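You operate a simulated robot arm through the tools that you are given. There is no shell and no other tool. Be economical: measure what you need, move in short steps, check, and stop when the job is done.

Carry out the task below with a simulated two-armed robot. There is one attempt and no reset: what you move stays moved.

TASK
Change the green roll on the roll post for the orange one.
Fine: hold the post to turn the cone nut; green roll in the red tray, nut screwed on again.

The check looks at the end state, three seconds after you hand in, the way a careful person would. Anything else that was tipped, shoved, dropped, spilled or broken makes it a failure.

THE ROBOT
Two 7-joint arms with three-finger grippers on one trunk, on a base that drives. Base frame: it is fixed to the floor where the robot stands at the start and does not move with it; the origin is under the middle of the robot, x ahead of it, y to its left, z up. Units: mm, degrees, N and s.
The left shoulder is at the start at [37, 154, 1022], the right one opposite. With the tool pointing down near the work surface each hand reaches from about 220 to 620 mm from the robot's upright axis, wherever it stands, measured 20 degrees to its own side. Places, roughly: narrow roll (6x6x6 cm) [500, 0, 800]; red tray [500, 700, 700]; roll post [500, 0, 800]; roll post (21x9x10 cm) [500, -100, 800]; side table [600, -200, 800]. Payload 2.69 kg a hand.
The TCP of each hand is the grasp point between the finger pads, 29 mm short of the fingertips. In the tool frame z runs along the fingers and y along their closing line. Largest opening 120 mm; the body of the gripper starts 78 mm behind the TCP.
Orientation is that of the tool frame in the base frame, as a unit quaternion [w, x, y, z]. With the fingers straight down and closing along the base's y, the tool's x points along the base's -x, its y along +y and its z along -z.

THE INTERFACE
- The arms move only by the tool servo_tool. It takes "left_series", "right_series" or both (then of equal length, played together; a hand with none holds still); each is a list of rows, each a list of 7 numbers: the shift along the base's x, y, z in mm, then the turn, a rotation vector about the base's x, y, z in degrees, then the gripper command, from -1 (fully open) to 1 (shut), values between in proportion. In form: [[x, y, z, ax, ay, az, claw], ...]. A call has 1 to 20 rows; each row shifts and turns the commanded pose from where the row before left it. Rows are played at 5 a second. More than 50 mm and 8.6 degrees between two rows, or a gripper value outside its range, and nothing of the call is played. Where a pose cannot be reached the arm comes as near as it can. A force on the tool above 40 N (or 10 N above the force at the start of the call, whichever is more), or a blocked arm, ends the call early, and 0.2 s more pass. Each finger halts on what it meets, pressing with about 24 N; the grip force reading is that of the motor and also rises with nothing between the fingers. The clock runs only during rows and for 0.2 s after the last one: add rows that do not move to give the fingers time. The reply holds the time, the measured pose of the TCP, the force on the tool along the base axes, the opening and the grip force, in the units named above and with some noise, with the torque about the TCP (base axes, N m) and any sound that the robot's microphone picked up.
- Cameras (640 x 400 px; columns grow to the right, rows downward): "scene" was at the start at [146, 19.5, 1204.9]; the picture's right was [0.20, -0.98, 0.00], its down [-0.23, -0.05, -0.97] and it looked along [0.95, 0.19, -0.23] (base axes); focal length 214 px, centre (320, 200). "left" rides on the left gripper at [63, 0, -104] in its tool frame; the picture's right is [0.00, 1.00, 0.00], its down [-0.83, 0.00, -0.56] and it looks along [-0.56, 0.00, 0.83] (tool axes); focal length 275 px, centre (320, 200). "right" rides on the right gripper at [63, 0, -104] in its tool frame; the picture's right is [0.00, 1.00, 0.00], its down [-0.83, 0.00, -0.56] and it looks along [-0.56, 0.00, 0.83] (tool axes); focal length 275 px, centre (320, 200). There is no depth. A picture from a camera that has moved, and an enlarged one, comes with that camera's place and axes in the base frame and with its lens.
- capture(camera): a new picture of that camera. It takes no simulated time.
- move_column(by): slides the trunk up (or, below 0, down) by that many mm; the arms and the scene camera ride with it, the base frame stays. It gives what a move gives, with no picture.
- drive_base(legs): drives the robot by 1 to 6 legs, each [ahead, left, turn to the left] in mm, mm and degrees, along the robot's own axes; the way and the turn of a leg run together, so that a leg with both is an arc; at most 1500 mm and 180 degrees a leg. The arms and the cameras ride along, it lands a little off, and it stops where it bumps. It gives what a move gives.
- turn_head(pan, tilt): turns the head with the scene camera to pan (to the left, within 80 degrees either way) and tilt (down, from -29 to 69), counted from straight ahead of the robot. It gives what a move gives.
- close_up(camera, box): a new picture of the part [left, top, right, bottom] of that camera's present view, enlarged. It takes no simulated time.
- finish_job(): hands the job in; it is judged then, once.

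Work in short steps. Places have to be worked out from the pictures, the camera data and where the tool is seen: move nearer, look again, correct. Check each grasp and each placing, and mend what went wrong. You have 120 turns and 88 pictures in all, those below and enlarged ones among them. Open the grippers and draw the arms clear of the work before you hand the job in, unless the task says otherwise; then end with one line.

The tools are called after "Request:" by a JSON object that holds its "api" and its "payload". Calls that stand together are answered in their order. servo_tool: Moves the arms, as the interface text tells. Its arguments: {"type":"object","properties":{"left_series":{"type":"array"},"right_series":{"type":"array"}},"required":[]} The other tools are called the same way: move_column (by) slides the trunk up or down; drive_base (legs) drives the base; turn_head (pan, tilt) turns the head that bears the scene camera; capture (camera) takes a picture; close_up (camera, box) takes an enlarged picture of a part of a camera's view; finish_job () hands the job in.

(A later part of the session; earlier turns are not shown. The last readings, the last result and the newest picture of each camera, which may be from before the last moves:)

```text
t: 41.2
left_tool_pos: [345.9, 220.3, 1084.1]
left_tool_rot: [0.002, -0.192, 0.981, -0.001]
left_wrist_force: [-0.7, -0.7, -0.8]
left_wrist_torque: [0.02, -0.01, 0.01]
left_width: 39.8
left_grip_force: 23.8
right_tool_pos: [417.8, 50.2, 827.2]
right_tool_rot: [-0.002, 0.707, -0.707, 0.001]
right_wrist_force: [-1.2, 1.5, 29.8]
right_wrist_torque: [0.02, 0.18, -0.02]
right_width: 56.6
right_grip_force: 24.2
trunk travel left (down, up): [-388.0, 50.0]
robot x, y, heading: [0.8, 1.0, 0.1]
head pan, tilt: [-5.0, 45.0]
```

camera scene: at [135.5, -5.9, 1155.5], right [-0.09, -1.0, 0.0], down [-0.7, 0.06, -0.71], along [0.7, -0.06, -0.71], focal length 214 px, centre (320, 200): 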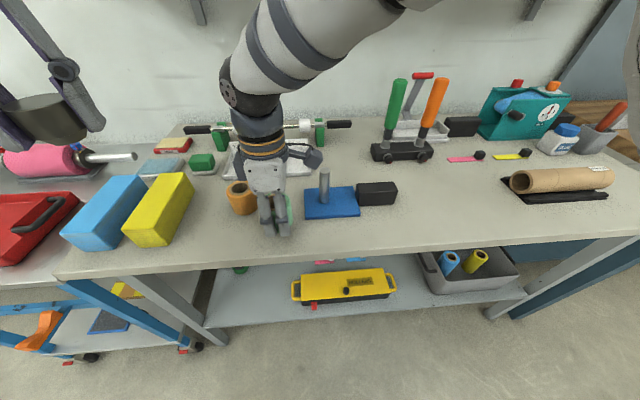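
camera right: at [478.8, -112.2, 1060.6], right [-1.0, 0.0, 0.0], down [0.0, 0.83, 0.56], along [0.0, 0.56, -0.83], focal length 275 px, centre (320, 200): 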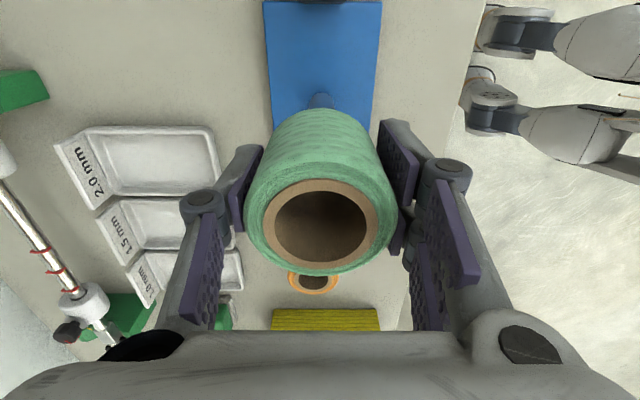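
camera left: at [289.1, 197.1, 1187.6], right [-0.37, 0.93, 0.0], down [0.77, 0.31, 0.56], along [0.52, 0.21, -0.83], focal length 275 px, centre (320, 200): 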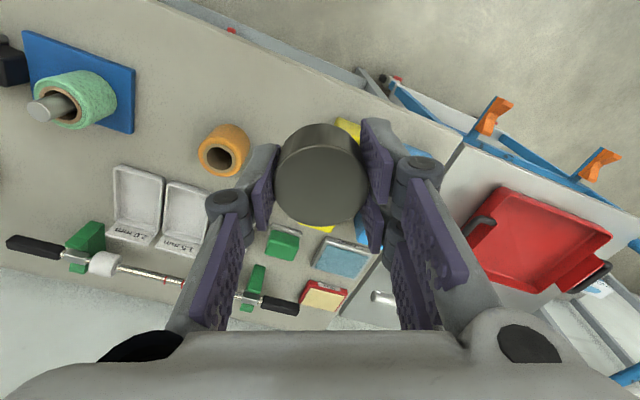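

Touched down (30 N). I relax 2 mm, release, and rise straight up.

Request:
{"api": "servo_tool", "payload": {"right_series": [[0, 0, 2, 0, 0, 0, 0.4], [0, 0, 0, 0, 0, 0, 0], [0, 0, 0, 0, 0, 0, -0.4], [0, 0, 0, 0, 0, 0, -0.4], [0, 0, 25, 0, 0, 0, -0.4], [0, 0, 35, 0, 0, 0, -0.4], [0, 0, 40, 0, 0, 0, -0.4], [0, 0, 0, 0, 0, 0, -0.4]]}}

Request:
{"api": "capture", "payload": {"camera": "right"}}

```text
t: 43.0
left_tool_pos: [348.0, 219.4, 1083.4]
left_tool_rot: [0.002, -0.191, 0.982, -0.002]
left_wrist_force: [-0.3, 0.3, -0.8]
left_wrist_torque: [0.0, 0.0, 0.01]
left_width: 39.8
left_grip_force: 24.1
right_tool_pos: [417.3, 50.2, 926.0]
right_tool_rot: [0.0, 0.707, -0.707, 0.0]
right_wrist_force: [0.5, -0.7, -1.0]
right_wrist_torque: [0.0, 0.03, 0.0]
right_width: 84.1
right_grip_force: 0.1
trunk travel left (down, up): [-388.0, 50.0]
robot x, y, heading: [0.8, -2.3, -0.4]
head pan, tilt: [-5.0, 45.0]
```

```text
55 pictures are left
camera right: at [417.5, -12.6, 1030.7], right [-1.0, 0.0, 0.0], down [0.0, 0.83, 0.56], along [0.0, 0.56, -0.83], focal length 275 px, centre (320, 200)
```

right: 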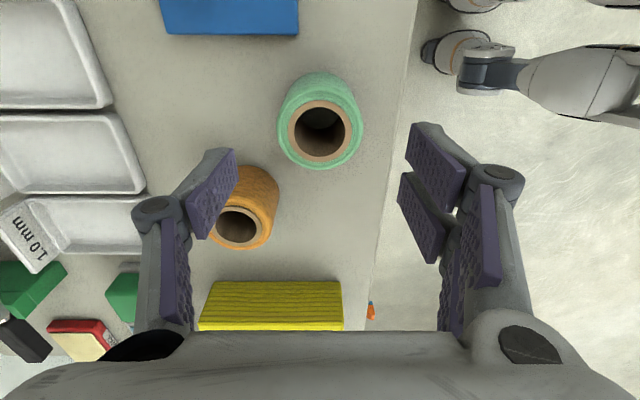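

Green stands safely. Orange is at ≈(487,137). I move the right hand over it.

Request:
{"api": "servo_tool", "payload": {"right_series": [[14, 17, 0, 0, 0, 0, -0.4], [14, 17, 0, 0, 0, 0, -0.4], [14, 17, 0, 0, 0, 0, -0.4], [14, 17, 0, 0, 0, 0, -0.4], [14, 17, 0, 0, 0, 0, -0.4], [0, 0, -20, 0, 0, 0, -0.4], [0, 0, 0, 0, 0, 0, -0.4]]}}

Request:
{"api": "capture", "payload": {"camera": "right"}}

```text
t: 44.6
left_tool_pos: [348.4, 219.5, 1083.8]
left_tool_rot: [0.002, -0.191, 0.982, -0.001]
left_wrist_force: [-0.5, -0.4, -0.1]
left_wrist_torque: [-0.02, 0.02, 0.02]
left_width: 39.5
left_grip_force: 24.1
right_tool_pos: [468.9, 106.5, 909.1]
right_tool_rot: [0.003, -0.704, 0.711, 0.001]
right_wrist_force: [0.7, -0.6, -0.4]
right_wrist_torque: [-0.01, -0.02, 0.01]
right_width: 83.9
right_grip_force: 0.0
right hand out of reach, approached as far as the arm can: row 4, 5
trunk travel left (down, up): [-388.0, 50.0]
robot x, y, heading: [-3.3, -0.9, -0.0]
head pan, tilt: [-5.0, 45.0]
```

```text
54 pictures are left
camera right: at [468.4, 43.6, 1012.5], right [-1.0, 0.0, 0.0], down [0.0, 0.83, 0.56], along [0.0, 0.56, -0.83], focal length 275 px, centre (320, 200)
```

right: 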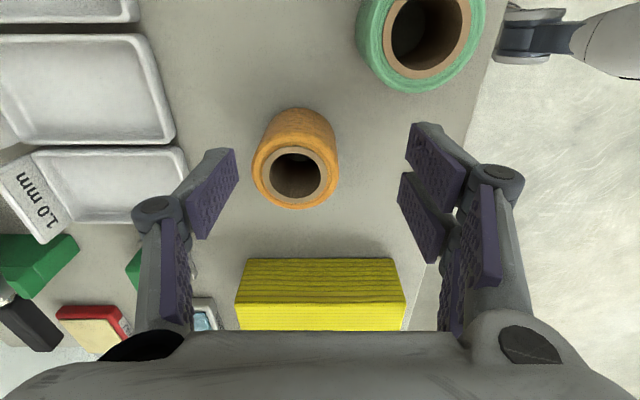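

Orange is just out of the right arm's reach. I draw the hand back and drive the base 100 mm to the left.

Request:
{"api": "servo_tool", "payload": {"right_series": [[-15, -20, 15, 0, 0, 0, -0.4], [-20, -30, 15, 0, 0, 0, -0.4], [0, 0, 0, 0, 0, 0, -0.4]]}}

Request:
{"api": "drive_base", "payload": {"legs": [[0, 100, 0]]}}

Request:
{"api": "capture", "payload": {"camera": "right"}}

```text
t: 45.4
left_tool_pos: [348.6, 219.9, 1083.6]
left_tool_rot: [0.001, -0.192, 0.981, -0.001]
left_wrist_force: [0.1, 0.0, -1.3]
left_wrist_torque: [0.01, -0.01, 0.01]
left_width: 39.7
left_grip_force: 24.2
right_tool_pos: [430.9, 61.0, 935.1]
right_tool_rot: [0.0, 0.707, -0.707, 0.0]
right_wrist_force: [-0.5, 0.2, 0.1]
right_wrist_torque: [-0.01, 0.01, 0.01]
right_width: 83.7
right_grip_force: 0.1
trunk travel left (down, up): [-388.0, 50.0]
robot x, y, heading: [2.5, 0.8, 0.2]
head pan, tilt: [-5.0, 45.0]
```

```text
t: 46.8
left_tool_pos: [348.2, 320.0, 1083.6]
left_tool_rot: [0.001, -0.191, 0.982, -0.001]
left_wrist_force: [-0.4, 1.2, -0.5]
left_wrist_torque: [-0.03, 0.02, 0.01]
left_width: 39.5
left_grip_force: 24.2
right_tool_pos: [431.6, 161.3, 935.4]
right_tool_rot: [0.0, 0.707, -0.707, 0.0]
right_wrist_force: [0.1, 0.0, 0.0]
right_wrist_torque: [-0.02, 0.01, 0.03]
right_width: 84.0
right_grip_force: 0.0
trunk travel left (down, up): [-388.0, 50.0]
robot x, y, heading: [-0.4, 100.4, -0.1]
head pan, tilt: [-5.0, 45.0]
```

```text
53 pictures are left
camera right: at [431.4, 98.0, 1040.0], right [-1.0, 0.0, 0.0], down [0.0, 0.83, 0.56], along [0.0, 0.56, -0.83], focal length 275 px, centre (320, 200)
```

right: 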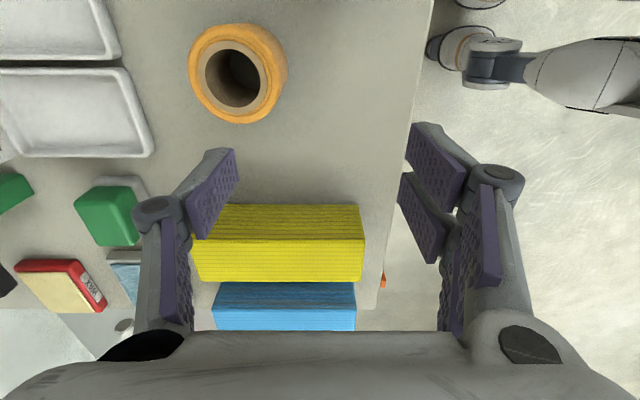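

Orange now reads (485.5, 131). I move above it and partly down.

Request:
{"api": "servo_tool", "payload": {"right_series": [[18, -10, 0, 0, 0, 0, -0.4], [18, -10, 0, 0, 0, 0, -0.4], [18, -10, 0, 0, 0, 0, -0.4], [0, 0, -25, 0, 0, 0, -0.4], [0, 0, -20, 0, 0, 0, -0.4], [0, 0, 0, 0, 0, 0, -0.4]]}}

Request:
{"api": "capture", "payload": {"camera": "right"}}

```text
t: 48.2
left_tool_pos: [347.6, 318.9, 1082.8]
left_tool_rot: [0.001, -0.19, 0.982, -0.001]
left_wrist_force: [-0.6, 0.0, 0.1]
left_wrist_torque: [0.01, 0.01, -0.01]
left_width: 39.5
left_grip_force: 23.7
right_tool_pos: [485.6, 131.6, 891.0]
right_tool_rot: [0.0, -0.707, 0.708, 0.0]
right_wrist_force: [0.7, -0.4, -0.7]
right_wrist_torque: [-0.02, 0.0, 0.0]
right_width: 84.0
right_grip_force: 0.0
trunk travel left (down, up): [-388.0, 50.0]
robot x, y, heading: [-0.4, 103.2, 0.0]
head pan, tilt: [-5.0, 45.0]
```

```text
52 pictures are left
camera right: at [485.7, 68.0, 994.9], right [-1.0, 0.0, 0.0], down [0.0, 0.83, 0.56], along [0.0, 0.56, -0.83], focal length 275 px, centre (320, 200)
```

right: 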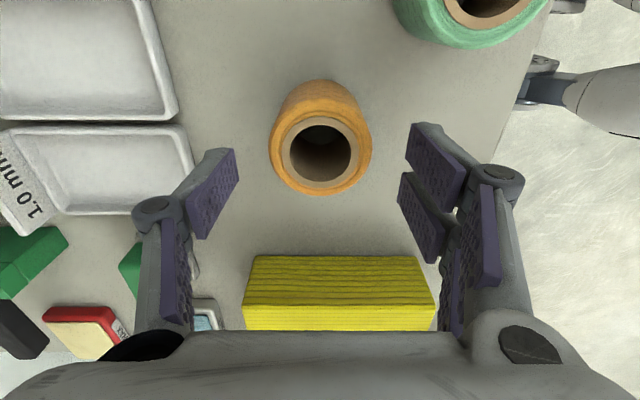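

Centred. Descend to z≈831 and grip.

Request:
{"api": "servo_tool", "payload": {"right_series": [[0, -1, -25, 0, 0, 0, -0.4], [0, 0, -25, 0, 0, 0, -0.4], [0, 0, -9, 0, 0, 0, -0.4], [0, 0, 0, 0, 0, 0, -0.2], [0, 0, 0, 0, 0, 0, 0], [0, 0, 0, 0, 0, 0, 0.4], [0, 0, 0, 0, 0, 0, 0.5], [0, 0, 20, 0, 0, 0, 0.5], [0, 0, 0, 0, 0, 0, 0.5]]}}

Request:
{"api": "capture", "payload": {"camera": "right"}}

```text
t: 50.2
left_tool_pos: [348.4, 319.6, 1082.0]
left_tool_rot: [0.001, -0.191, 0.982, -0.002]
left_wrist_force: [-0.3, 0.0, -0.5]
left_wrist_torque: [-0.01, 0.0, -0.02]
left_width: 39.7
left_grip_force: 24.5
right_tool_pos: [484.6, 129.9, 853.6]
right_tool_rot: [0.0, 0.708, -0.707, 0.0]
right_wrist_force: [0.0, -0.4, 0.6]
right_wrist_torque: [0.01, 0.01, 0.0]
right_width: 55.6
right_grip_force: 23.8
trunk travel left (down, up): [-388.0, 50.0]
robot x, y, heading: [0.1, 102.1, 0.4]
head pan, tilt: [-5.0, 45.0]
```

```text
51 pictures are left
camera right: at [485.2, 67.0, 956.4], right [-1.0, 0.0, 0.0], down [0.0, 0.83, 0.56], along [0.0, 0.56, -0.83], focal length 275 px, centre (320, 200)
```

right: 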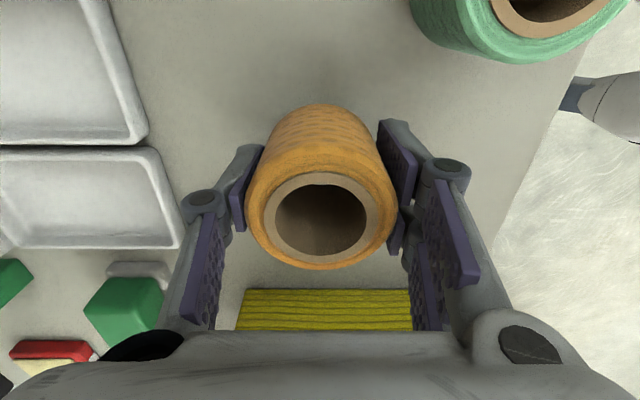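

Orange is held. I raise it and carry it over the post, to the pose where green left the post.

Request:
{"api": "servo_tool", "payload": {"right_series": [[0, 0, 30, 0, 0, 0, 0.5], [0, 0, 35, 0, 0, 0, 0.5], [0, 0, 40, 0, 0, 0, 0.5], [-1, -30, 0, 0, 0, 0, 0.5], [-1, -30, 0, 0, 0, 0, 0.5], [-1, -30, 0, 0, 0, 0, 0.5], [-1, -30, 0, 0, 0, 0, 0.5], [-1, -30, 0, 0, 0, 0, 0.5], [-1, -27, 0, 0, 0, 0, 0.5], [0, 0, 0, 0, 0, 0, 0.5], [0, 0, 0, 0, 0, 0, 0.5]]}}

Request:
{"api": "capture", "payload": {"camera": "right"}}

Request:
{"api": "close_up", "payload": {"camera": "scene", "box": [280, 80, 480, 230]}}

```text
t: 52.6
left_tool_pos: [348.3, 319.9, 1083.8]
left_tool_rot: [0.002, -0.191, 0.982, -0.002]
left_wrist_force: [-0.5, 0.4, 0.3]
left_wrist_torque: [0.04, 0.01, 0.01]
left_width: 39.6
left_grip_force: 24.5
right_tool_pos: [479.9, -45.8, 956.0]
right_tool_rot: [0.0, 0.707, -0.707, -0.001]
right_wrist_force: [0.6, 0.3, -0.7]
right_wrist_torque: [0.02, -0.01, 0.04]
right_width: 55.7
right_grip_force: 24.2
trunk travel left (down, up): [-388.0, 50.0]
robot x, y, heading: [3.2, 101.1, 0.2]
head pan, tilt: [-5.0, 45.0]
```

```text
50 pictures are left
camera right: at [479.9, -109.3, 1060.8], right [-1.0, 0.0, 0.0], down [0.0, 0.83, 0.56], along [0.0, 0.56, -0.83], focal length 275 px, centre (320, 200)
```

right: 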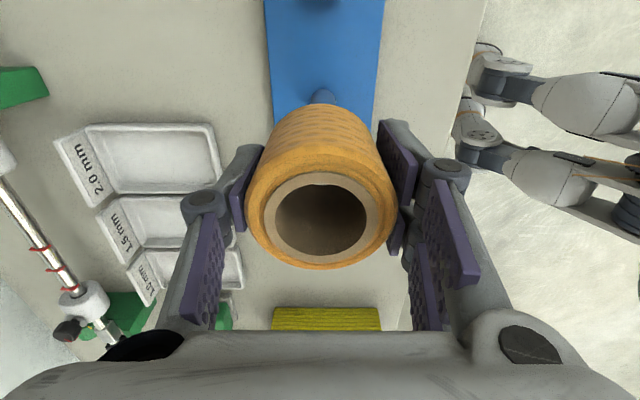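

```text
2.67 times, centred on (380, 155) of scene
camera zoom: at [135.5, 93.9, 1155.4], right [-0.09, -1.0, 0.0], down [-0.7, 0.06, -0.71], along [0.7, -0.06, -0.71], focal length 572 px, centre (160, 320)
```

zoom: 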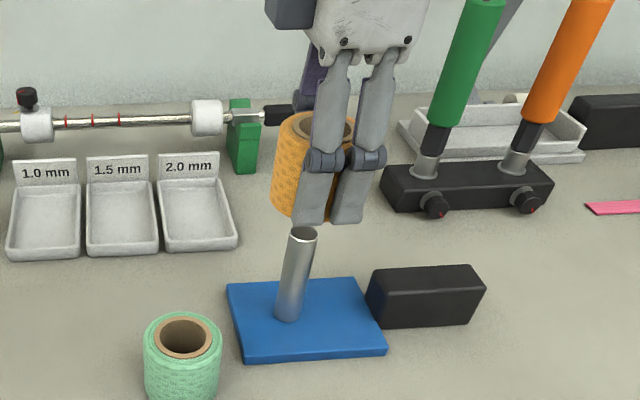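

I nudge to (478.5, −47.8) and lower until the roll is well over the post tip, watching forces.

Request:
{"api": "servo_tool", "payload": {"right_series": [[-1.4, -2, 0, 0, 0, 0, 0.5], [0, 0, 0, 0, 0, 0, 0.5], [0, 0, -10, 0, 0, 0, 0.5], [0, 0, -8, 0, 0, 0, 0.5], [0, 0, -8, 0, 0, 0, 0.5], [0, 0, -8, 0, 0, 0, 0.5], [0, 0, -8, 0, 0, 0, 0.5], [0, 0, -8, 0, 0, 0, 0.5], [0, 0, 0, 0, 0, 0, 0.5]]}}

Request:
{"api": "capture", "payload": {"camera": "right"}}

```text
t: 54.6
left_tool_pos: [348.0, 319.3, 1083.3]
left_tool_rot: [0.002, -0.192, 0.981, -0.001]
left_wrist_force: [-0.7, -0.4, -0.4]
left_wrist_torque: [0.02, -0.03, 0.0]
left_width: 39.6
left_grip_force: 23.8
right_tool_pos: [478.2, -49.1, 905.2]
right_tool_rot: [0.001, 0.707, -0.707, 0.001]
right_wrist_force: [0.3, -0.5, -1.3]
right_wrist_torque: [0.03, 0.02, 0.02]
right_width: 55.8
right_grip_force: 24.1
trunk travel left (down, up): [-388.0, 50.0]
robot x, y, heading: [-1.6, 98.6, -0.0]
head pan, tilt: [-5.0, 45.0]
```

```text
48 pictures are left
camera right: at [477.6, -112.2, 1010.4], right [-1.0, 0.0, 0.0], down [0.0, 0.83, 0.56], along [0.0, 0.56, -0.83], focal length 275 px, centre (320, 200)
```

right: 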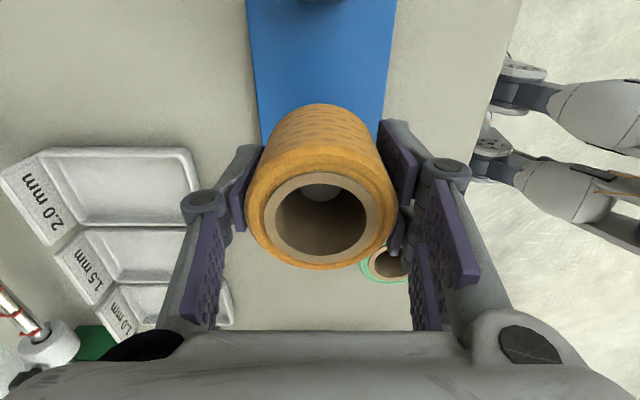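

The post tip shows inside the bore. I keep lowering until the roll seats on the plate.

Request:
{"api": "servo_tool", "payload": {"right_series": [[0, 0, -10, 0, 0, 0, 0.5], [0, 0, -10, 0, 0, 0, 0.5], [0, 0, -10, 0, 0, 0, 0.5], [0, 0, -10, 0, 0, 0, 0.5], [0, 0, -10, 0, 0, 0, 0.5], [0, 0, -6, 0, 0, 0, 0.5], [0, 0, -2, 0, 0, 0, 0.5], [0, 0, -2, 0, 0, 0, 0.5], [0, 0, -2, 0, 0, 0, 0.5], [0, 0, -2, 0, 0, 0, 0.5]]}}

Request:
{"api": "capture", "payload": {"camera": "right"}}

```text
t: 56.8
left_tool_pos: [345.7, 320.2, 1084.5]
left_tool_rot: [0.002, -0.191, 0.982, -0.002]
left_wrist_force: [0.2, 0.4, -0.4]
left_wrist_torque: [0.0, 0.01, 0.0]
left_width: 39.7
left_grip_force: 23.8
right_tool_pos: [476.6, -50.0, 843.2]
right_tool_rot: [-0.001, 0.707, -0.707, 0.0]
right_wrist_force: [-2.6, -0.2, 9.1]
right_wrist_torque: [0.02, 0.25, -0.01]
right_width: 56.0
right_grip_force: 24.3
trunk travel left (down, up): [-388.0, 50.0]
robot x, y, heading: [-0.8, 100.2, 0.2]
head pan, tilt: [-5.0, 45.0]
```

```text
47 pictures are left
camera right: at [477.9, -112.2, 948.2], right [-1.0, 0.0, 0.0], down [-0.01, 0.83, 0.56], along [0.0, 0.56, -0.83], focal length 275 px, centre (320, 200)
```

right: 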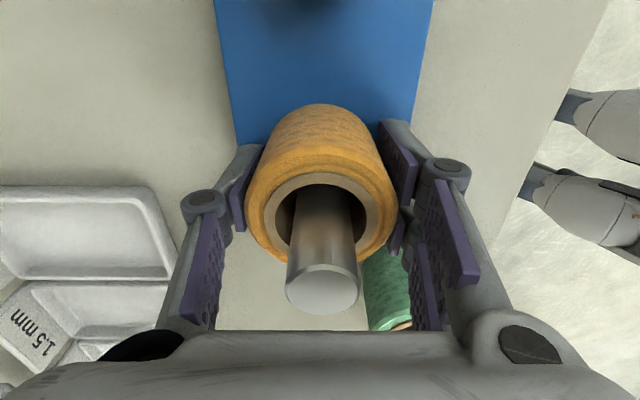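

Roll seated on the plate. I release, rise clear, move over toward the block, and drive the base back 100 mm right.

Request:
{"api": "servo_tool", "payload": {"right_series": [[0, 0, 1, 0, 0, 0, 0.2], [0, 0, 0, 0, 0, 0, -0.4], [0, 0, 0, 0, 0, 0, -0.4], [0, 0, 30, 0, 0, 0, -0.4], [0, 0, 40, 0, 0, 0, -0.4], [0, 0, 40, 0, 0, 0, -0.4], [0, 0, 0, 0, 0, 0, -0.4]]}}

Request:
{"api": "drive_base", "payload": {"legs": [[0, -100, 0]]}}

Request:
{"api": "capture", "payload": {"camera": "scene"}}

```text
t: 58.4
left_tool_pos: [347.4, 320.2, 1082.5]
left_tool_rot: [0.002, -0.191, 0.982, -0.001]
left_wrist_force: [0.5, -0.2, -0.7]
left_wrist_torque: [0.03, 0.0, 0.03]
left_width: 39.6
left_grip_force: 24.2
right_tool_pos: [479.0, -48.0, 953.3]
right_tool_rot: [0.0, 0.707, -0.707, 0.0]
right_wrist_force: [-0.1, 0.1, -0.6]
right_wrist_torque: [-0.04, 0.0, 0.02]
right_width: 83.9
right_grip_force: 0.0
trunk travel left (down, up): [-388.0, 50.0]
robot x, y, heading: [1.5, 99.2, -0.2]
head pan, tilt: [-5.0, 45.0]
```

```text
t: 59.8
left_tool_pos: [347.5, 218.1, 1083.1]
left_tool_rot: [0.001, -0.19, 0.982, -0.002]
left_wrist_force: [-0.3, -0.6, -0.4]
left_wrist_torque: [0.01, -0.01, 0.0]
left_width: 39.7
left_grip_force: 23.9
right_tool_pos: [478.2, -149.9, 953.8]
right_tool_rot: [0.0, -0.707, 0.707, 0.0]
right_wrist_force: [-0.5, 0.4, 0.3]
right_wrist_torque: [0.04, 0.02, -0.02]
right_width: 84.0
right_grip_force: 0.1
trunk travel left (down, up): [-388.0, 50.0]
robot x, y, heading: [-0.4, -1.3, -0.2]
head pan, tilt: [-5.0, 45.0]
```

```text
46 pictures are left
camera scene: at [135.4, -7.6, 1155.4], right [-0.09, -1.0, 0.0], down [-0.7, 0.06, -0.71], along [0.7, -0.06, -0.71], focal length 214 px, centre (320, 200)
```

scene: 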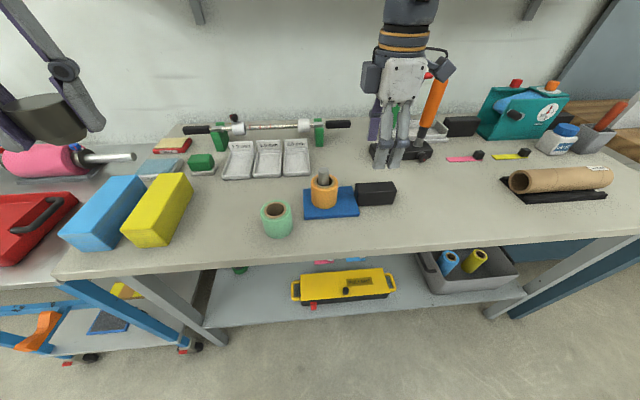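

Now the right hand re-grips the block at (476.5, −168, 831).

Request:
{"api": "servo_tool", "payload": {"right_series": [[-1.7, -18, 0, 0, 0, 0, -0.33], [0, 0, -30, 0, 0, 0, -0.33], [0, 0, -30, 0, 0, 0, -0.33], [0, 0, -30, 0, 0, 0, -0.33], [0, 0, -20, 0, 0, 0, -0.33], [0, 0, -13, 0, 0, 0, -0.33], [0, 0, 0, 0, 0, 0, 0], [0, 0, 0, 0, 0, 0, 0.3], [0, 0, 0, 0, 0, 0, 1], [0, 0, 0, 0, 0, 0, 1]]}}

Request:
{"api": "capture", "payload": {"camera": "right"}}

```text
t: 62.0
left_tool_pos: [349.1, 218.0, 1082.4]
left_tool_rot: [0.001, -0.19, 0.982, -0.002]
left_wrist_force: [0.7, -0.3, -0.6]
left_wrist_torque: [-0.01, 0.01, 0.03]
left_width: 39.6
left_grip_force: 24.0
right_tool_pos: [476.8, -167.7, 830.4]
right_tool_rot: [-0.001, -0.707, 0.707, 0.001]
right_wrist_force: [-0.9, 0.3, 0.5]
right_wrist_torque: [-0.09, -0.04, -0.04]
right_width: 33.4
right_grip_force: 24.5
trunk travel left (down, up): [-388.0, 50.0]
robot x, y, heading: [-0.0, -0.2, 0.1]
head pan, tilt: [-5.0, 45.0]
```

```text
45 pictures are left
camera right: at [476.7, -230.4, 933.9], right [-1.0, 0.0, 0.0], down [0.0, 0.83, 0.56], along [0.0, 0.56, -0.83], focal length 275 px, centre (320, 200)
```

right: 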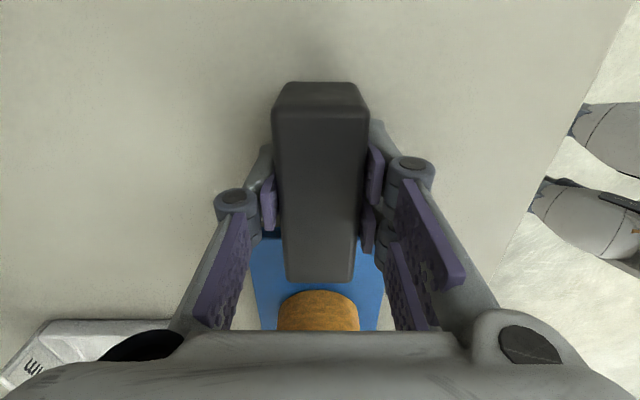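

Block is held. The left hand brings the nut back over the post by the reverse path, to z≈940.

Request:
{"api": "servo_tool", "payload": {"left_series": [[20, -40, -15, 0, 0, 0, 1], [20, -40, -15, 0, 0, 0, 1], [20, -40, -15, 0, 0, 0, 1], [20, -40, -15, 0, 0, 0, 1], [20, -40, -15, 0, 0, 0, 1], [20, -40, -15, 0, 0, 0, 1], [9, -24, -15, 0, 0, 0, 1], [0, 0, -20, 0, 0, 0, 1], [0, 0, -18, 0, 0, 0, 1], [0, 0, 0, 0, 0, 0, 1], [0, 0, 0, 0, 0, 0, 1]]}}

Request:
{"api": "capture", "payload": {"camera": "left"}}

Request:
{"api": "close_up", "payload": {"camera": "scene", "box": [240, 60, 440, 240]}}

```text
t: 64.4
left_tool_pos: [476.8, -45.2, 940.7]
left_tool_rot: [0.001, -0.19, 0.982, -0.001]
left_wrist_force: [0.7, 0.0, -0.7]
left_wrist_torque: [0.01, -0.01, 0.01]
left_width: 39.5
left_grip_force: 24.0
right_tool_pos: [477.2, -165.6, 830.2]
right_tool_rot: [0.0, -0.706, 0.708, 0.0]
right_wrist_force: [-0.2, -0.7, 0.6]
right_wrist_torque: [-0.07, -0.03, 0.04]
right_width: 33.5
right_grip_force: 24.4
trunk travel left (down, up): [-388.0, 50.0]
robot x, y, heading: [1.2, -2.2, -0.4]
head pan, tilt: [-5.0, 45.0]
```

```text
44 pictures are left
camera left: at [418.3, -68.2, 1044.4], right [-0.37, 0.93, 0.0], down [0.77, 0.31, 0.56], along [0.52, 0.2, -0.83], focal length 275 px, centre (320, 200)
```

left: 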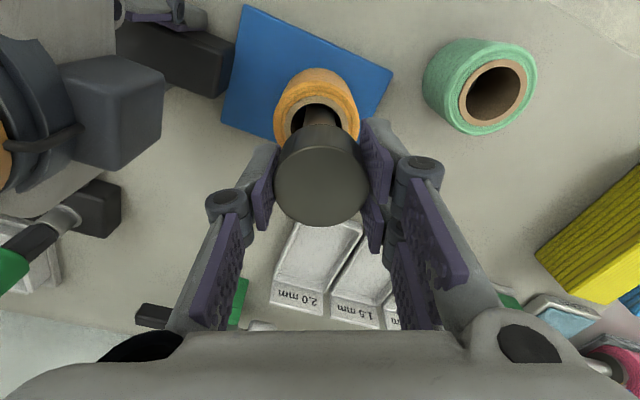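

```text
2.22 times, centred on (340, 150) of scene
camera zoom: at [135.5, -7.2, 1155.4], right [-0.09, -1.0, 0.0], down [-0.7, 0.06, -0.71], along [0.7, -0.06, -0.71], focal length 477 px, centre (276, 311)
```

zoom: 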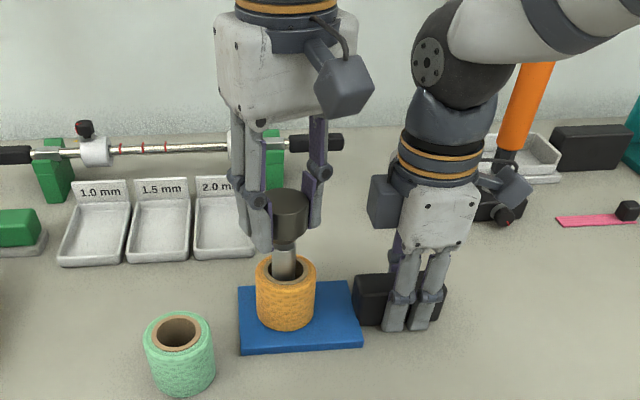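

I enlarge the left view to check nut-to-post alignment.

Request:
{"api": "close_up", "payload": {"camera": "left", "box": [240, 50, 400, 150]}}

Request:
{"api": "close_up", "payload": {"camera": "scene", "box": [310, 135, 350, 195]}}

```text
4.00 times, centred on (320, 100) of left
camera zoom: at [418.3, -68.2, 1044.4], right [-0.37, 0.93, 0.0], down [0.77, 0.31, 0.56], along [0.52, 0.2, -0.83], focal length 1101 px, centre (320, 600)
```

zoom: 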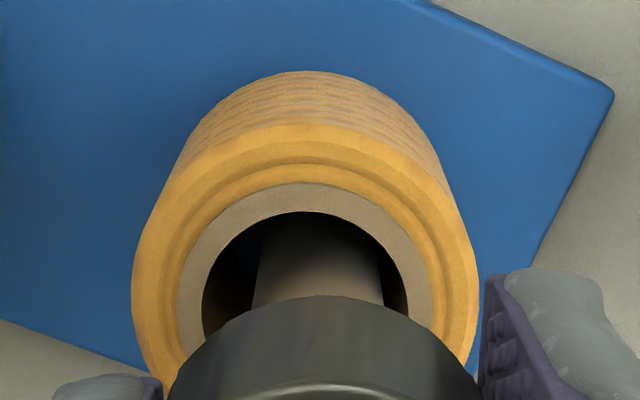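

```text
6.67 times, centred on (330, 165) of scene
camera zoom: at [135.5, -7.2, 1155.4], right [-0.09, -1.0, 0.0], down [-0.7, 0.06, -0.71], along [0.7, -0.06, -0.71], focal length 1430 px, centre (253, 433)
```

zoom: 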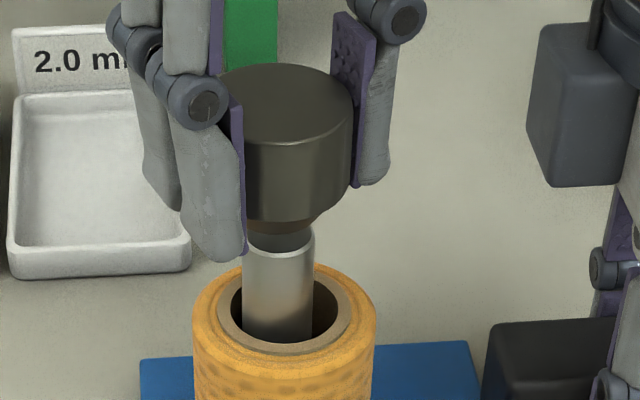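

Aligned within about 1 mm. I lower to just above the thread start and then gently touch.

Request:
{"api": "servo_tool", "payload": {"left_series": [[0, -0.5, -10, 0, 0, 0, 1], [0, 0, -10, 0, 0, 0, 1], [0, 0, -8, 0, 0, 0, 1], [0, 0, -4, 0, 0, 0, 1], [0, 0, -1, 0, 0, 0, 1], [0, 0, -1, 0, 0, 0, 1], [0, 0, -1, 0, 0, 0, 1], [0, 0, 0, 0, 0, 0, 1]]}}

```text
t: 66.2
left_tool_pos: [476.7, -46.8, 905.2]
left_tool_rot: [0.002, -0.19, 0.982, -0.001]
left_wrist_force: [1.3, -1.0, -4.7]
left_wrist_torque: [0.1, -0.16, 0.0]
left_width: 39.8
left_grip_force: 23.8
right_tool_pos: [477.2, -167.3, 831.1]
right_tool_rot: [0.0, -0.706, 0.708, 0.0]
right_wrist_force: [-2.2, 1.2, 1.4]
right_wrist_torque: [0.06, -0.05, 0.26]
right_width: 33.4
right_grip_force: 24.2
trunk travel left (down, up): [-388.0, 50.0]
robot x, y, heading: [-0.2, -3.6, -0.1]
head pan, tilt: [-5.0, 45.0]
```

Contact felt lightly at z≈905. I start turning clockwise with a slight descent.

Request:
{"api": "servo_tool", "payload": {"left_series": [[0, 0, -0.2, 0, 0, -8.5, 1], [0, 0, -0.2, 0, 0, -8.5, 1], [0, 0, -0.1, 0, 0, -8.5, 1], [0, 0, -0.1, 0, 0, -8.5, 1], [0, 0, -0.1, 0, 0, -8.5, 1], [0, 0, -0.1, 0, 0, -8.5, 1], [0, 0, -0.1, 0, 0, -8.5, 1], [0, 0, -0.1, 0, 0, -8.5, 1], [0, 0, 0, 0, 0, 0, 1]]}}

```text
t: 68.2
left_tool_pos: [476.7, -45.6, 903.4]
left_tool_rot: [0.001, 0.393, 0.92, -0.003]
left_wrist_force: [-1.0, -2.3, -0.4]
left_wrist_torque: [-0.06, -0.01, -0.01]
left_width: 39.8
left_grip_force: 24.1
right_tool_pos: [476.7, -167.3, 830.0]
right_tool_rot: [0.001, -0.707, 0.708, 0.0]
right_wrist_force: [0.7, 2.8, 0.6]
right_wrist_torque: [0.08, -0.02, -0.1]
right_width: 33.5
right_grip_force: 23.6
trunk travel left (down, up): [-388.0, 50.0]
robot x, y, heading: [0.6, -0.1, -0.1]
head pan, tilt: [-5.0, 45.0]
```

Forces low, hand sinking with the thread. I continue the stroke.

Request:
{"api": "servo_tool", "payload": {"left_series": [[0, 0, -0.1, 0, 0, -8.5, 1], [0, 0, -0.1, 0, 0, -8.5, 1], [0, 0, -0.1, 0, 0, -8.5, 1], [0, 0, -0.1, 0, 0, -8.5, 1], [0, 0, -0.1, 0, 0, -8.5, 1], [0, 0, -0.1, 0, 0, -8.5, 1], [0, 0, -0.1, 0, 0, -8.5, 1], [0, 0, -0.1, 0, 0, -8.5, 1], [0, 0, 0, 0, 0, 0, 1]]}}

Request:
{"api": "close_up", "payload": {"camera": "scene", "box": [300, 130, 370, 220]}}

```text
t: 70.2
left_tool_pos: [477.2, -47.3, 903.3]
left_tool_rot: [-0.001, 0.84, 0.543, -0.001]
left_wrist_force: [0.3, 4.9, -2.1]
left_wrist_torque: [0.13, -0.07, 0.0]
left_width: 39.6
left_grip_force: 24.1
right_tool_pos: [475.7, -168.3, 829.6]
right_tool_rot: [-0.001, -0.707, 0.708, 0.0]
right_wrist_force: [-0.8, -4.4, 0.6]
right_wrist_torque: [0.4, -0.05, -0.02]
right_width: 33.6
right_grip_force: 23.8
trunk travel left (down, up): [-388.0, 50.0]
robot x, y, heading: [-0.5, -2.1, -0.0]
head pan, tilt: [-5.0, 45.0]
```

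```text
4.44 times, centred on (335, 175) of scene
camera zoom: at [135.5, -7.2, 1155.4], right [-0.09, -1.0, 0.0], down [-0.7, 0.06, -0.71], along [0.7, -0.06, -0.71], focal length 953 px, centre (253, 311)
```

zoom: 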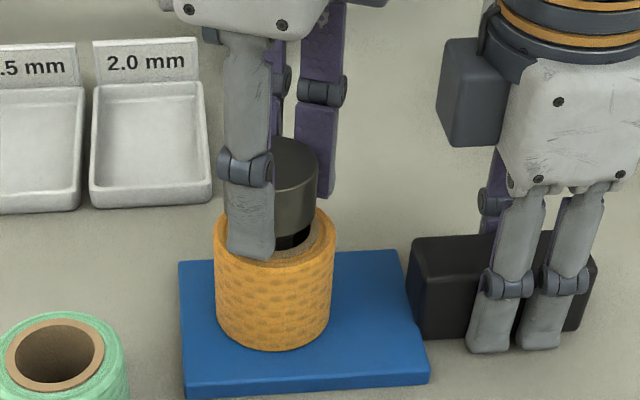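

136° done. I open, swing back +136°, regrip and continue.

Request:
{"api": "servo_tool", "payload": {"left_series": [[0, 0, 0, 0, 0, 0, 0.1], [0, 0, 0, 0, 0, 0, 0], [0, 0, 0, 0, 0, 8.5, 0], [0, 0, 0, 0, 0, 8.5, 0], [0, 0, 0, 0, 0, 8.5, 0], [0, 0, 0, 0, 0, 8.5, 0], [0, 0, 0, 0, 0, 8.5, 0], [0, 0, 0, 0, 0, 8.5, 0], [0, 0, 0, 0, 0, 8.5, 0], [0, 0, 0, 0, 0, 8.5, 0], [0, 0, 0, 0, 0, 8.5, 0], [0, 0, 0, 0, 0, 8.5, 0], [0, 0, 0, 0, 0, 8.5, 0], [0, 0, 0, 0, 0, 8.5, 0], [0, 0, 0, 0, 0, 8.5, 0], [0, 0, 0, 0, 0, 8.5, 0], [0, 0, 0, 0, 0, 8.5, 0], [0, 0, 0, 0, 0, 8.5, 0], [0, 0, 0, 0, 0, 0, 0]]}}

Request:
{"api": "capture", "payload": {"camera": "left"}}

Request:
{"api": "close_up", "payload": {"camera": "scene", "box": [300, 130, 370, 220]}}

```text
t: 74.2
left_tool_pos: [477.0, -47.6, 902.9]
left_tool_rot: [0.002, -0.192, 0.981, -0.002]
left_wrist_force: [-0.7, 0.8, 0.6]
left_wrist_torque: [-0.02, 0.02, 0.0]
left_width: 59.8
left_grip_force: 0.0
right_tool_pos: [476.1, -167.8, 831.2]
right_tool_rot: [0.0, -0.707, 0.707, 0.0]
right_wrist_force: [-0.6, 0.8, -0.3]
right_wrist_torque: [-0.11, -0.01, -0.03]
right_width: 33.4
right_grip_force: 24.1
trunk travel left (down, up): [-388.0, 50.0]
robot x, y, heading: [0.5, 1.9, -0.2]
head pan, tilt: [-5.0, 45.0]
```

```text
39 pictures are left
camera left: at [418.2, -69.3, 1008.1], right [-0.37, 0.93, 0.0], down [0.77, 0.31, 0.56], along [0.52, 0.2, -0.83], focal length 275 px, centre (320, 200)
```

left: 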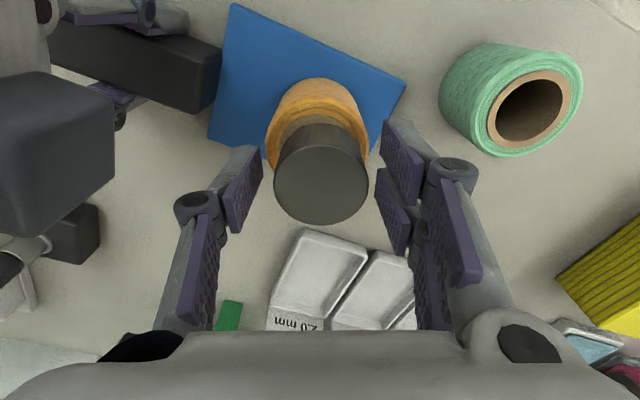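

```text
4.44 times, centred on (335, 175) of scene
camera zoom: at [135.5, -7.2, 1155.4], right [-0.09, -1.0, 0.0], down [-0.7, 0.06, -0.71], along [0.7, -0.06, -0.71], focal length 953 px, centre (253, 311)
```

zoom: 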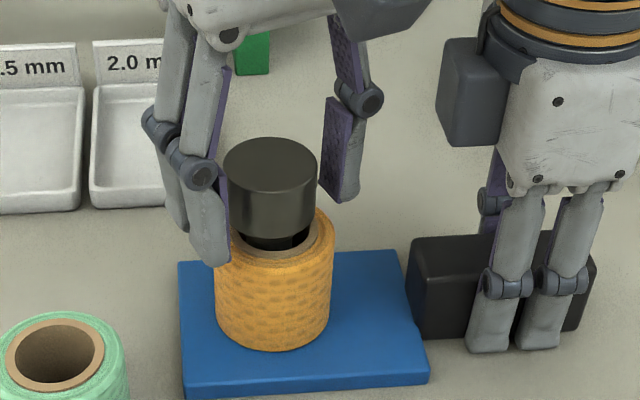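

The nut stands straight on the post. I close again (z −1) and turn clockwise another stroke.

Request:
{"api": "servo_tool", "payload": {"left_series": [[0, 0.5, -1, 0, 0, 0, 0.1], [0, 0, 0, 0, 0, 0, 0.3], [0, 0, 0, 0, 0, 0, 1], [0, 0, 0, 0, 0, 0, 1], [0, 0, -0.15, 0, 0, -8.5, 1], [0, 0, -0.15, 0, 0, -8.5, 1], [0, 0, -0.15, 0, 0, -8.5, 1], [0, 0, -0.15, 0, 0, -8.5, 1], [0, 0, -0.15, 0, 0, -8.5, 1], [0, 0, -0.15, 0, 0, -8.5, 1], [0, 0, -0.15, 0, 0, -8.5, 1], [0, 0, -0.15, 0, 0, -8.5, 1], [0, 0, 0, 0, 0, 0, 1]]}}

```text
t: 77.0
left_tool_pos: [476.1, -45.7, 902.4]
left_tool_rot: [0.001, 0.392, 0.92, -0.002]
left_wrist_force: [-0.4, -6.5, 0.4]
left_wrist_torque: [-0.2, -0.05, -0.01]
left_width: 39.7
left_grip_force: 23.7
right_tool_pos: [476.9, -166.9, 830.4]
right_tool_rot: [-0.001, 0.707, -0.707, 0.0]
right_wrist_force: [-0.2, 8.2, 1.5]
right_wrist_torque: [0.15, -0.03, -0.07]
right_width: 33.4
right_grip_force: 23.5
trunk travel left (down, up): [-388.0, 50.0]
robot x, y, heading: [0.4, -2.3, -0.2]
head pan, tilt: [-5.0, 45.0]
```

Request:
{"api": "servo_tool", "payload": {"left_series": [[0, -0.5, -0.1, 0, 0, -8.5, 1], [0, 0, -0.1, 0, 0, -8.5, 1], [0, 0, -0.1, 0, 0, -8.5, 1], [0, 0, -0.1, 0, 0, -8.5, 1], [0, 0, -0.1, 0, 0, -8.5, 1], [0, 0, -0.1, 0, 0, -8.5, 1], [0, 0, -0.1, 0, 0, -8.5, 1], [0, 0, -0.1, 0, 0, -8.5, 1], [0, 0, 0, 0, 0, 0, 1]]}}

Request:
{"api": "close_up", "payload": {"camera": "scene", "box": [300, 130, 370, 220]}}

```text
t: 79.0
left_tool_pos: [477.3, -45.8, 902.2]
left_tool_rot: [-0.001, 0.839, 0.544, -0.002]
left_wrist_force: [5.4, 5.7, 3.6]
left_wrist_torque: [0.2, -0.28, 0.49]
left_width: 39.6
left_grip_force: 24.2
right_tool_pos: [475.6, -168.2, 830.4]
right_tool_rot: [-0.002, -0.706, 0.708, 0.0]
right_wrist_force: [-4.6, -4.3, 0.7]
right_wrist_torque: [0.1, 0.05, -0.01]
right_width: 33.6
right_grip_force: 23.8
trunk travel left (down, up): [-388.0, 50.0]
robot x, y, heading: [4.4, 1.8, -0.1]
head pan, tilt: [-5.0, 45.0]
```

```text
4.44 times, centred on (335, 175) of scene
camera zoom: at [135.4, -7.1, 1155.5], right [-0.09, -1.0, 0.0], down [-0.7, 0.06, -0.71], along [0.7, -0.06, -0.71], focal length 953 px, centre (253, 311)
```

zoom: 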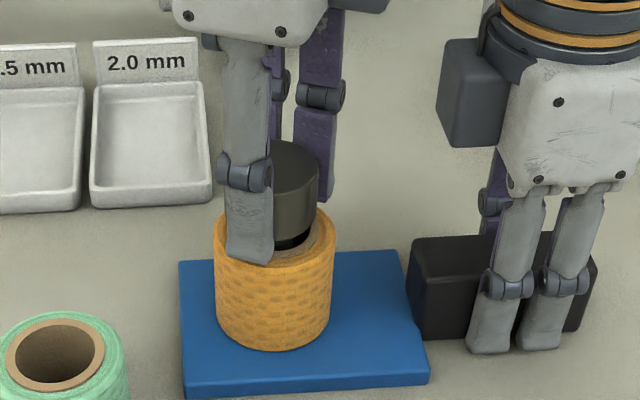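

Torque of 0.49 N m has appeared: the nut is coming tight. I add a little more turn to check it is snug.

Request:
{"api": "servo_tool", "payload": {"left_series": [[0, 0, 0, 0, 0, -6, 1], [0, 0, 0, 0, 0, -6, 1], [0, 0, 0, 0, 0, 0, 1]]}}

```text
t: 79.8
left_tool_pos: [476.8, -46.9, 899.3]
left_tool_rot: [-0.001, 0.891, 0.453, -0.002]
left_wrist_force: [1.5, -1.5, 3.9]
left_wrist_torque: [-0.16, -0.11, 0.43]
left_width: 39.4
left_grip_force: 23.9
right_tool_pos: [476.7, -167.5, 829.6]
right_tool_rot: [0.0, -0.707, 0.707, 0.0]
right_wrist_force: [-1.4, 1.1, -2.9]
right_wrist_torque: [-0.61, 0.12, -0.24]
right_width: 33.6
right_grip_force: 23.7
trunk travel left (down, up): [-388.0, 50.0]
robot x, y, heading: [0.5, -1.7, 0.0]
head pan, tilt: [-5.0, 45.0]
```

Torque holds at ~0.45 N m. For certainty I open, swing back, regrip, and make another short stroke to see if it resists at once.

Request:
{"api": "servo_tool", "payload": {"left_series": [[0, 0, 0, 0, 0, 0, 0.1], [0, 0, 0, 0, 0, 0, 0], [0, 0, 0, 0, 0, 8.5, 0], [0, 0, 0, 0, 0, 8.5, 0], [0, 0, 0, 0, 0, 8.5, 0], [0, 0, 0, 0, 0, 8.5, 0], [0, 0, 0, 0, 0, 8.5, 0], [0, 0, 0, 0, 0, 8.5, 0], [0, 0, 0, 0, 0, 8.5, 0], [0, 0, 0, 0, 0, 8.5, 0], [0, 0, 0, 0, 0, 8.5, 0], [0, 0, 0, 0, 0, 8.5, 0], [0, 0, 0, 0, 0, 0, 0], [0, 0, 0, 0, 0, 0, 0.3], [0, 0, 0, 0, 0, 0, 1], [0, 0, 0, 0, 0, 0, 1]]}}

Request:
{"api": "servo_tool", "payload": {"left_series": [[0, 0, 0, 0, 0, -6, 1], [0, 0, 0, 0, 0, -6, 1], [0, 0, 0, 0, 0, 0, 1]]}}

Request:
{"api": "capture", "payload": {"camera": "left"}}

```text
t: 83.2
left_tool_pos: [478.1, -46.4, 901.5]
left_tool_rot: [0.0, 0.35, 0.937, -0.001]
left_wrist_force: [-0.7, -1.1, -0.8]
left_wrist_torque: [-0.03, 0.02, 0.03]
left_width: 39.6
left_grip_force: 24.3
right_tool_pos: [476.6, -166.9, 829.5]
right_tool_rot: [0.0, -0.707, 0.707, 0.0]
right_wrist_force: [0.4, 1.2, -0.5]
right_wrist_torque: [-0.22, 0.07, -0.1]
right_width: 33.3
right_grip_force: 24.3
trunk travel left (down, up): [-388.0, 50.0]
robot x, y, heading: [0.2, -0.6, 0.0]
head pan, tilt: [-5.0, 45.0]
```

```text
t: 84.0
left_tool_pos: [476.6, -45.8, 901.1]
left_tool_rot: [0.0, 0.447, 0.895, -0.001]
left_wrist_force: [1.4, 5.4, 0.5]
left_wrist_torque: [0.22, -0.05, 0.26]
left_width: 39.9
left_grip_force: 24.1
right_tool_pos: [476.2, -167.9, 828.5]
right_tool_rot: [-0.001, -0.706, 0.708, -0.001]
right_wrist_force: [-0.6, -6.2, 0.6]
right_wrist_torque: [0.21, -0.05, -0.35]
right_width: 33.9
right_grip_force: 23.7
trunk travel left (down, up): [-388.0, 50.0]
robot x, y, heading: [-1.6, -3.9, 0.0]
head pan, tilt: [-5.0, 45.0]
```

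```text
36 pictures are left
camera left: at [440.0, 5.3, 1004.9], right [0.8, 0.6, 0.0], down [0.5, -0.67, 0.56], along [0.33, -0.45, -0.83], focal length 275 px, centre (320, 200)
```

left: 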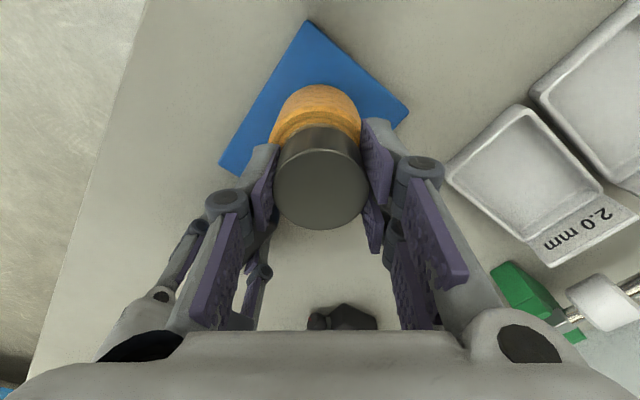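

It resists at once. I give it one last snug of 16°, then release and raise the left hand to inspect.

Request:
{"api": "servo_tool", "payload": {"left_series": [[0, 0, 0, 0, 0, -8, 1], [0, 0, 0, 0, 0, -8, 1], [0, 0, 0, 0, 0, 0, 1]]}}

Request:
{"api": "servo_tool", "payload": {"left_series": [[0, 0, 0, 0, 0, 0, 0.1], [0, 0, 0, 0, 0, 0, -0.1], [0, 0, 10, 0, 0, 0, -0.1], [0, 0, 30, 0, 0, 0, -0.1], [0, 0, 30, 0, 0, 0, -0.1], [0, 0, 10, 0, 0, 0, -0.1], [-15, 30, 10, 0, 0, 0, -0.1], [-20, 40, 10, 0, 0, 0, -0.1], [-20, 40, 10, 0, 0, 0, -0.1], [-20, 40, 10, 0, 0, 0, -0.1], [0, 0, 0, 0, 0, 0, -0.1]]}}

Request:
{"api": "close_up", "payload": {"camera": "scene", "box": [300, 130, 370, 220]}}

```text
t: 84.8
left_tool_pos: [478.2, -46.5, 900.8]
left_tool_rot: [0.0, 0.567, 0.824, -0.001]
left_wrist_force: [2.3, 10.2, 0.2]
left_wrist_torque: [0.29, -0.15, 0.54]
left_width: 39.5
left_grip_force: 24.4
right_tool_pos: [476.2, -168.5, 829.8]
right_tool_rot: [-0.001, -0.707, 0.708, -0.001]
right_wrist_force: [-2.4, -9.5, -1.1]
right_wrist_torque: [0.21, 0.07, -0.24]
right_width: 33.5
right_grip_force: 24.4
trunk travel left (down, up): [-388.0, 50.0]
robot x, y, heading: [2.4, -2.6, -0.2]
head pan, tilt: [-5.0, 45.0]
```

```text
t: 87.2
left_tool_pos: [404.2, 102.1, 1020.3]
left_tool_rot: [0.001, 0.567, 0.824, -0.002]
left_wrist_force: [-0.3, -0.5, -0.6]
left_wrist_torque: [0.01, 0.01, 0.03]
left_width: 65.7
left_grip_force: 0.1
right_tool_pos: [476.9, -168.2, 829.6]
right_tool_rot: [0.0, -0.707, 0.707, 0.001]
right_wrist_force: [-0.5, 0.1, 0.1]
right_wrist_torque: [-0.13, -0.04, 0.0]
right_width: 33.4
right_grip_force: 24.7
trunk travel left (down, up): [-388.0, 50.0]
robot x, y, heading: [2.6, -2.4, -0.1]
head pan, tilt: [-5.0, 45.0]
```

```text
4.44 times, centred on (335, 175) of scene
camera zoom: at [135.6, -7.5, 1155.4], right [-0.09, -1.0, 0.0], down [-0.7, 0.06, -0.71], along [0.7, -0.06, -0.71], focal length 953 px, centre (253, 311)
```

zoom: 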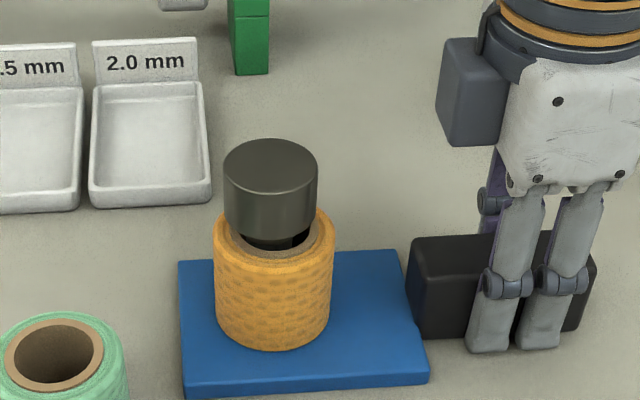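

Nut sits straight and snug on the orange roll. I release the block with the right hand and retreat it, and look at the green roll from the left hand.

Request:
{"api": "servo_tool", "payload": {"right_series": [[0, 0, 0, 0, 0, 0, 0.1], [0, 0, 0, 0, 0, 0, -0.4], [0, 0, 10, 0, 0, 0, -0.4], [0, 0, 30, 0, 0, 0, -0.4], [0, 0, 40, 0, 0, 0, -0.4], [0, 0, 40, 0, 0, 0, -0.4], [-30, 0, 30, 0, 0, 0, -0.4], [-40, 0, 30, 0, 0, 0, -0.4], [-40, -10, 30, 0, 0, 0, -0.4], [-30, -10, 20, 0, 0, 0, -0.4], [0, 0, 0, 0, 0, 0, -0.4]]}}

Request:
{"api": "capture", "payload": {"camera": "left"}}

Request:
{"api": "close_up", "payload": {"camera": "scene", "box": [240, 130, 420, 250]}}

```text
refused: row 9 steps farther than a row can; nothing moved
```

```text
34 pictures are left
camera left: at [381.0, 162.0, 1124.4], right [0.94, 0.35, 0.0], down [0.29, -0.78, 0.56], along [0.19, -0.52, -0.83], focal length 275 px, centre (320, 200)
```

left: 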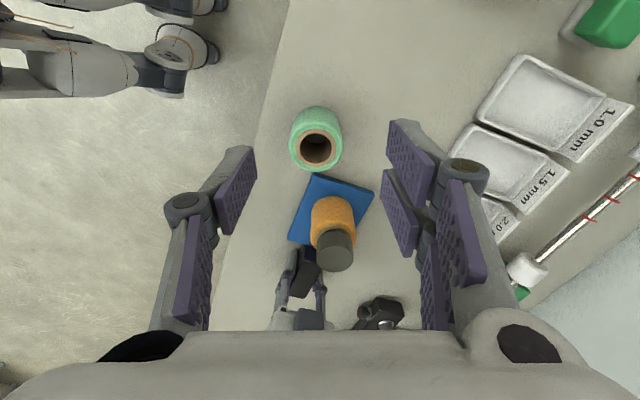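

```text
3.33 times, centred on (330, 190) of scene
camera zoom: at [135.6, -7.5, 1155.4], right [-0.09, -1.0, 0.0], down [-0.7, 0.06, -0.71], along [0.7, -0.06, -0.71], focal length 715 px, centre (287, 233)
```

zoom: 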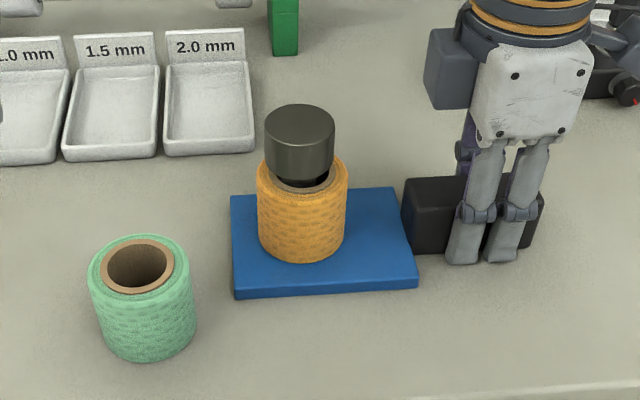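

I resend the right-hand release with legal steps.

Request:
{"api": "servo_tool", "payload": {"right_series": [[0, 0, 0, 0, 0, 0, 0.1], [0, 0, 0, 0, 0, 0, -0.4], [0, 0, 10, 0, 0, 0, -0.4], [0, 0, 30, 0, 0, 0, -0.4], [0, 0, 40, 0, 0, 0, -0.4], [0, 0, 40, 0, 0, 0, -0.4], [-25, -5, 30, 0, 0, 0, -0.4], [-30, -5, 30, 0, 0, 0, -0.4], [-30, -5, 30, 0, 0, 0, -0.4], [-30, -5, 20, 0, 0, 0, -0.4], [-30, -5, 0, 0, 0, 0, -0.4], [0, 0, 0, 0, 0, 0, -0.4]], "left_series": [[0, 0, 0, 0, 0, 0, -0.4], [0, 0, 0, 0, 0, 0, -0.4], [3, -12, -10, 0, 0, 0, -0.4], [3, -13, -20, 0, 0, 0, -0.4], [3, -13, -20, 0, 0, 0, -0.4], [3, -13, -20, 0, 0, 0, -0.4], [0, 0, -20, 0, 0, 0, -0.4], [0, 0, -20, 0, 0, 0, -0.4], [0, 0, 0, 0, 0, 0, -0.4], [0, 0, 0, 0, 0, 0, -0.4], [0, 0, 0, 0, 0, 0, -0.4], [0, 0, 0, 0, 0, 0, -0.4]]}}

Request:
{"api": "capture", "payload": {"camera": "left"}}

Request:
{"api": "capture", "payload": {"camera": "scene"}}

```text
t: 89.8
left_tool_pos: [413.6, 51.7, 909.4]
left_tool_rot: [0.0, 0.566, 0.824, -0.002]
left_wrist_force: [-0.4, 0.4, 0.4]
left_wrist_torque: [0.01, 0.01, 0.01]
left_width: 84.1
left_grip_force: 0.0
right_tool_pos: [329.7, -193.7, 1062.6]
right_tool_rot: [0.0, -0.707, 0.708, 0.0]
right_wrist_force: [0.1, 0.4, 0.0]
right_wrist_torque: [0.01, 0.01, -0.02]
right_width: 83.8
right_grip_force: 0.0
trunk travel left (down, up): [-388.0, 50.0]
robot x, y, heading: [-1.4, 0.1, -0.1]
head pan, tilt: [-5.0, 45.0]
```

```text
32 pictures are left
camera left: at [391.8, 111.5, 1013.6], right [0.94, 0.35, 0.0], down [0.3, -0.78, 0.56], along [0.19, -0.52, -0.83], focal length 275 px, centre (320, 200)
```

left: 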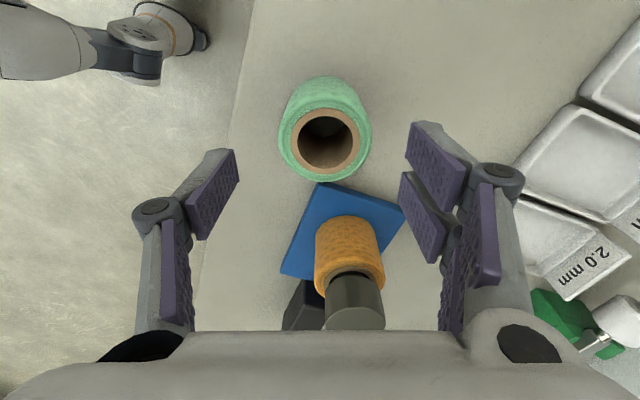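

```text
31 pictures are left
camera scene: at [135.6, -7.1, 1155.4], right [-0.09, -1.0, 0.0], down [-0.7, 0.06, -0.71], along [0.7, -0.06, -0.71], focal length 214 px, centre (320, 200)
```

scene: 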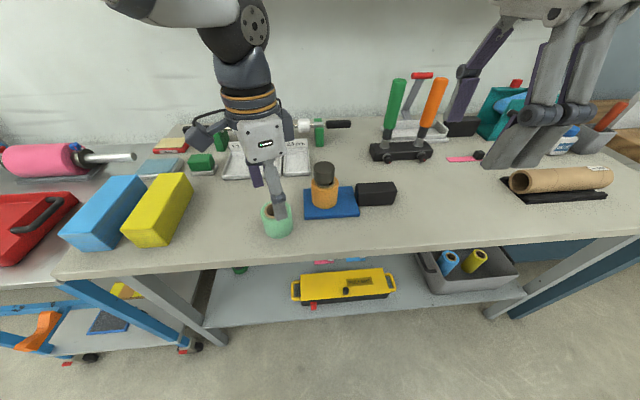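

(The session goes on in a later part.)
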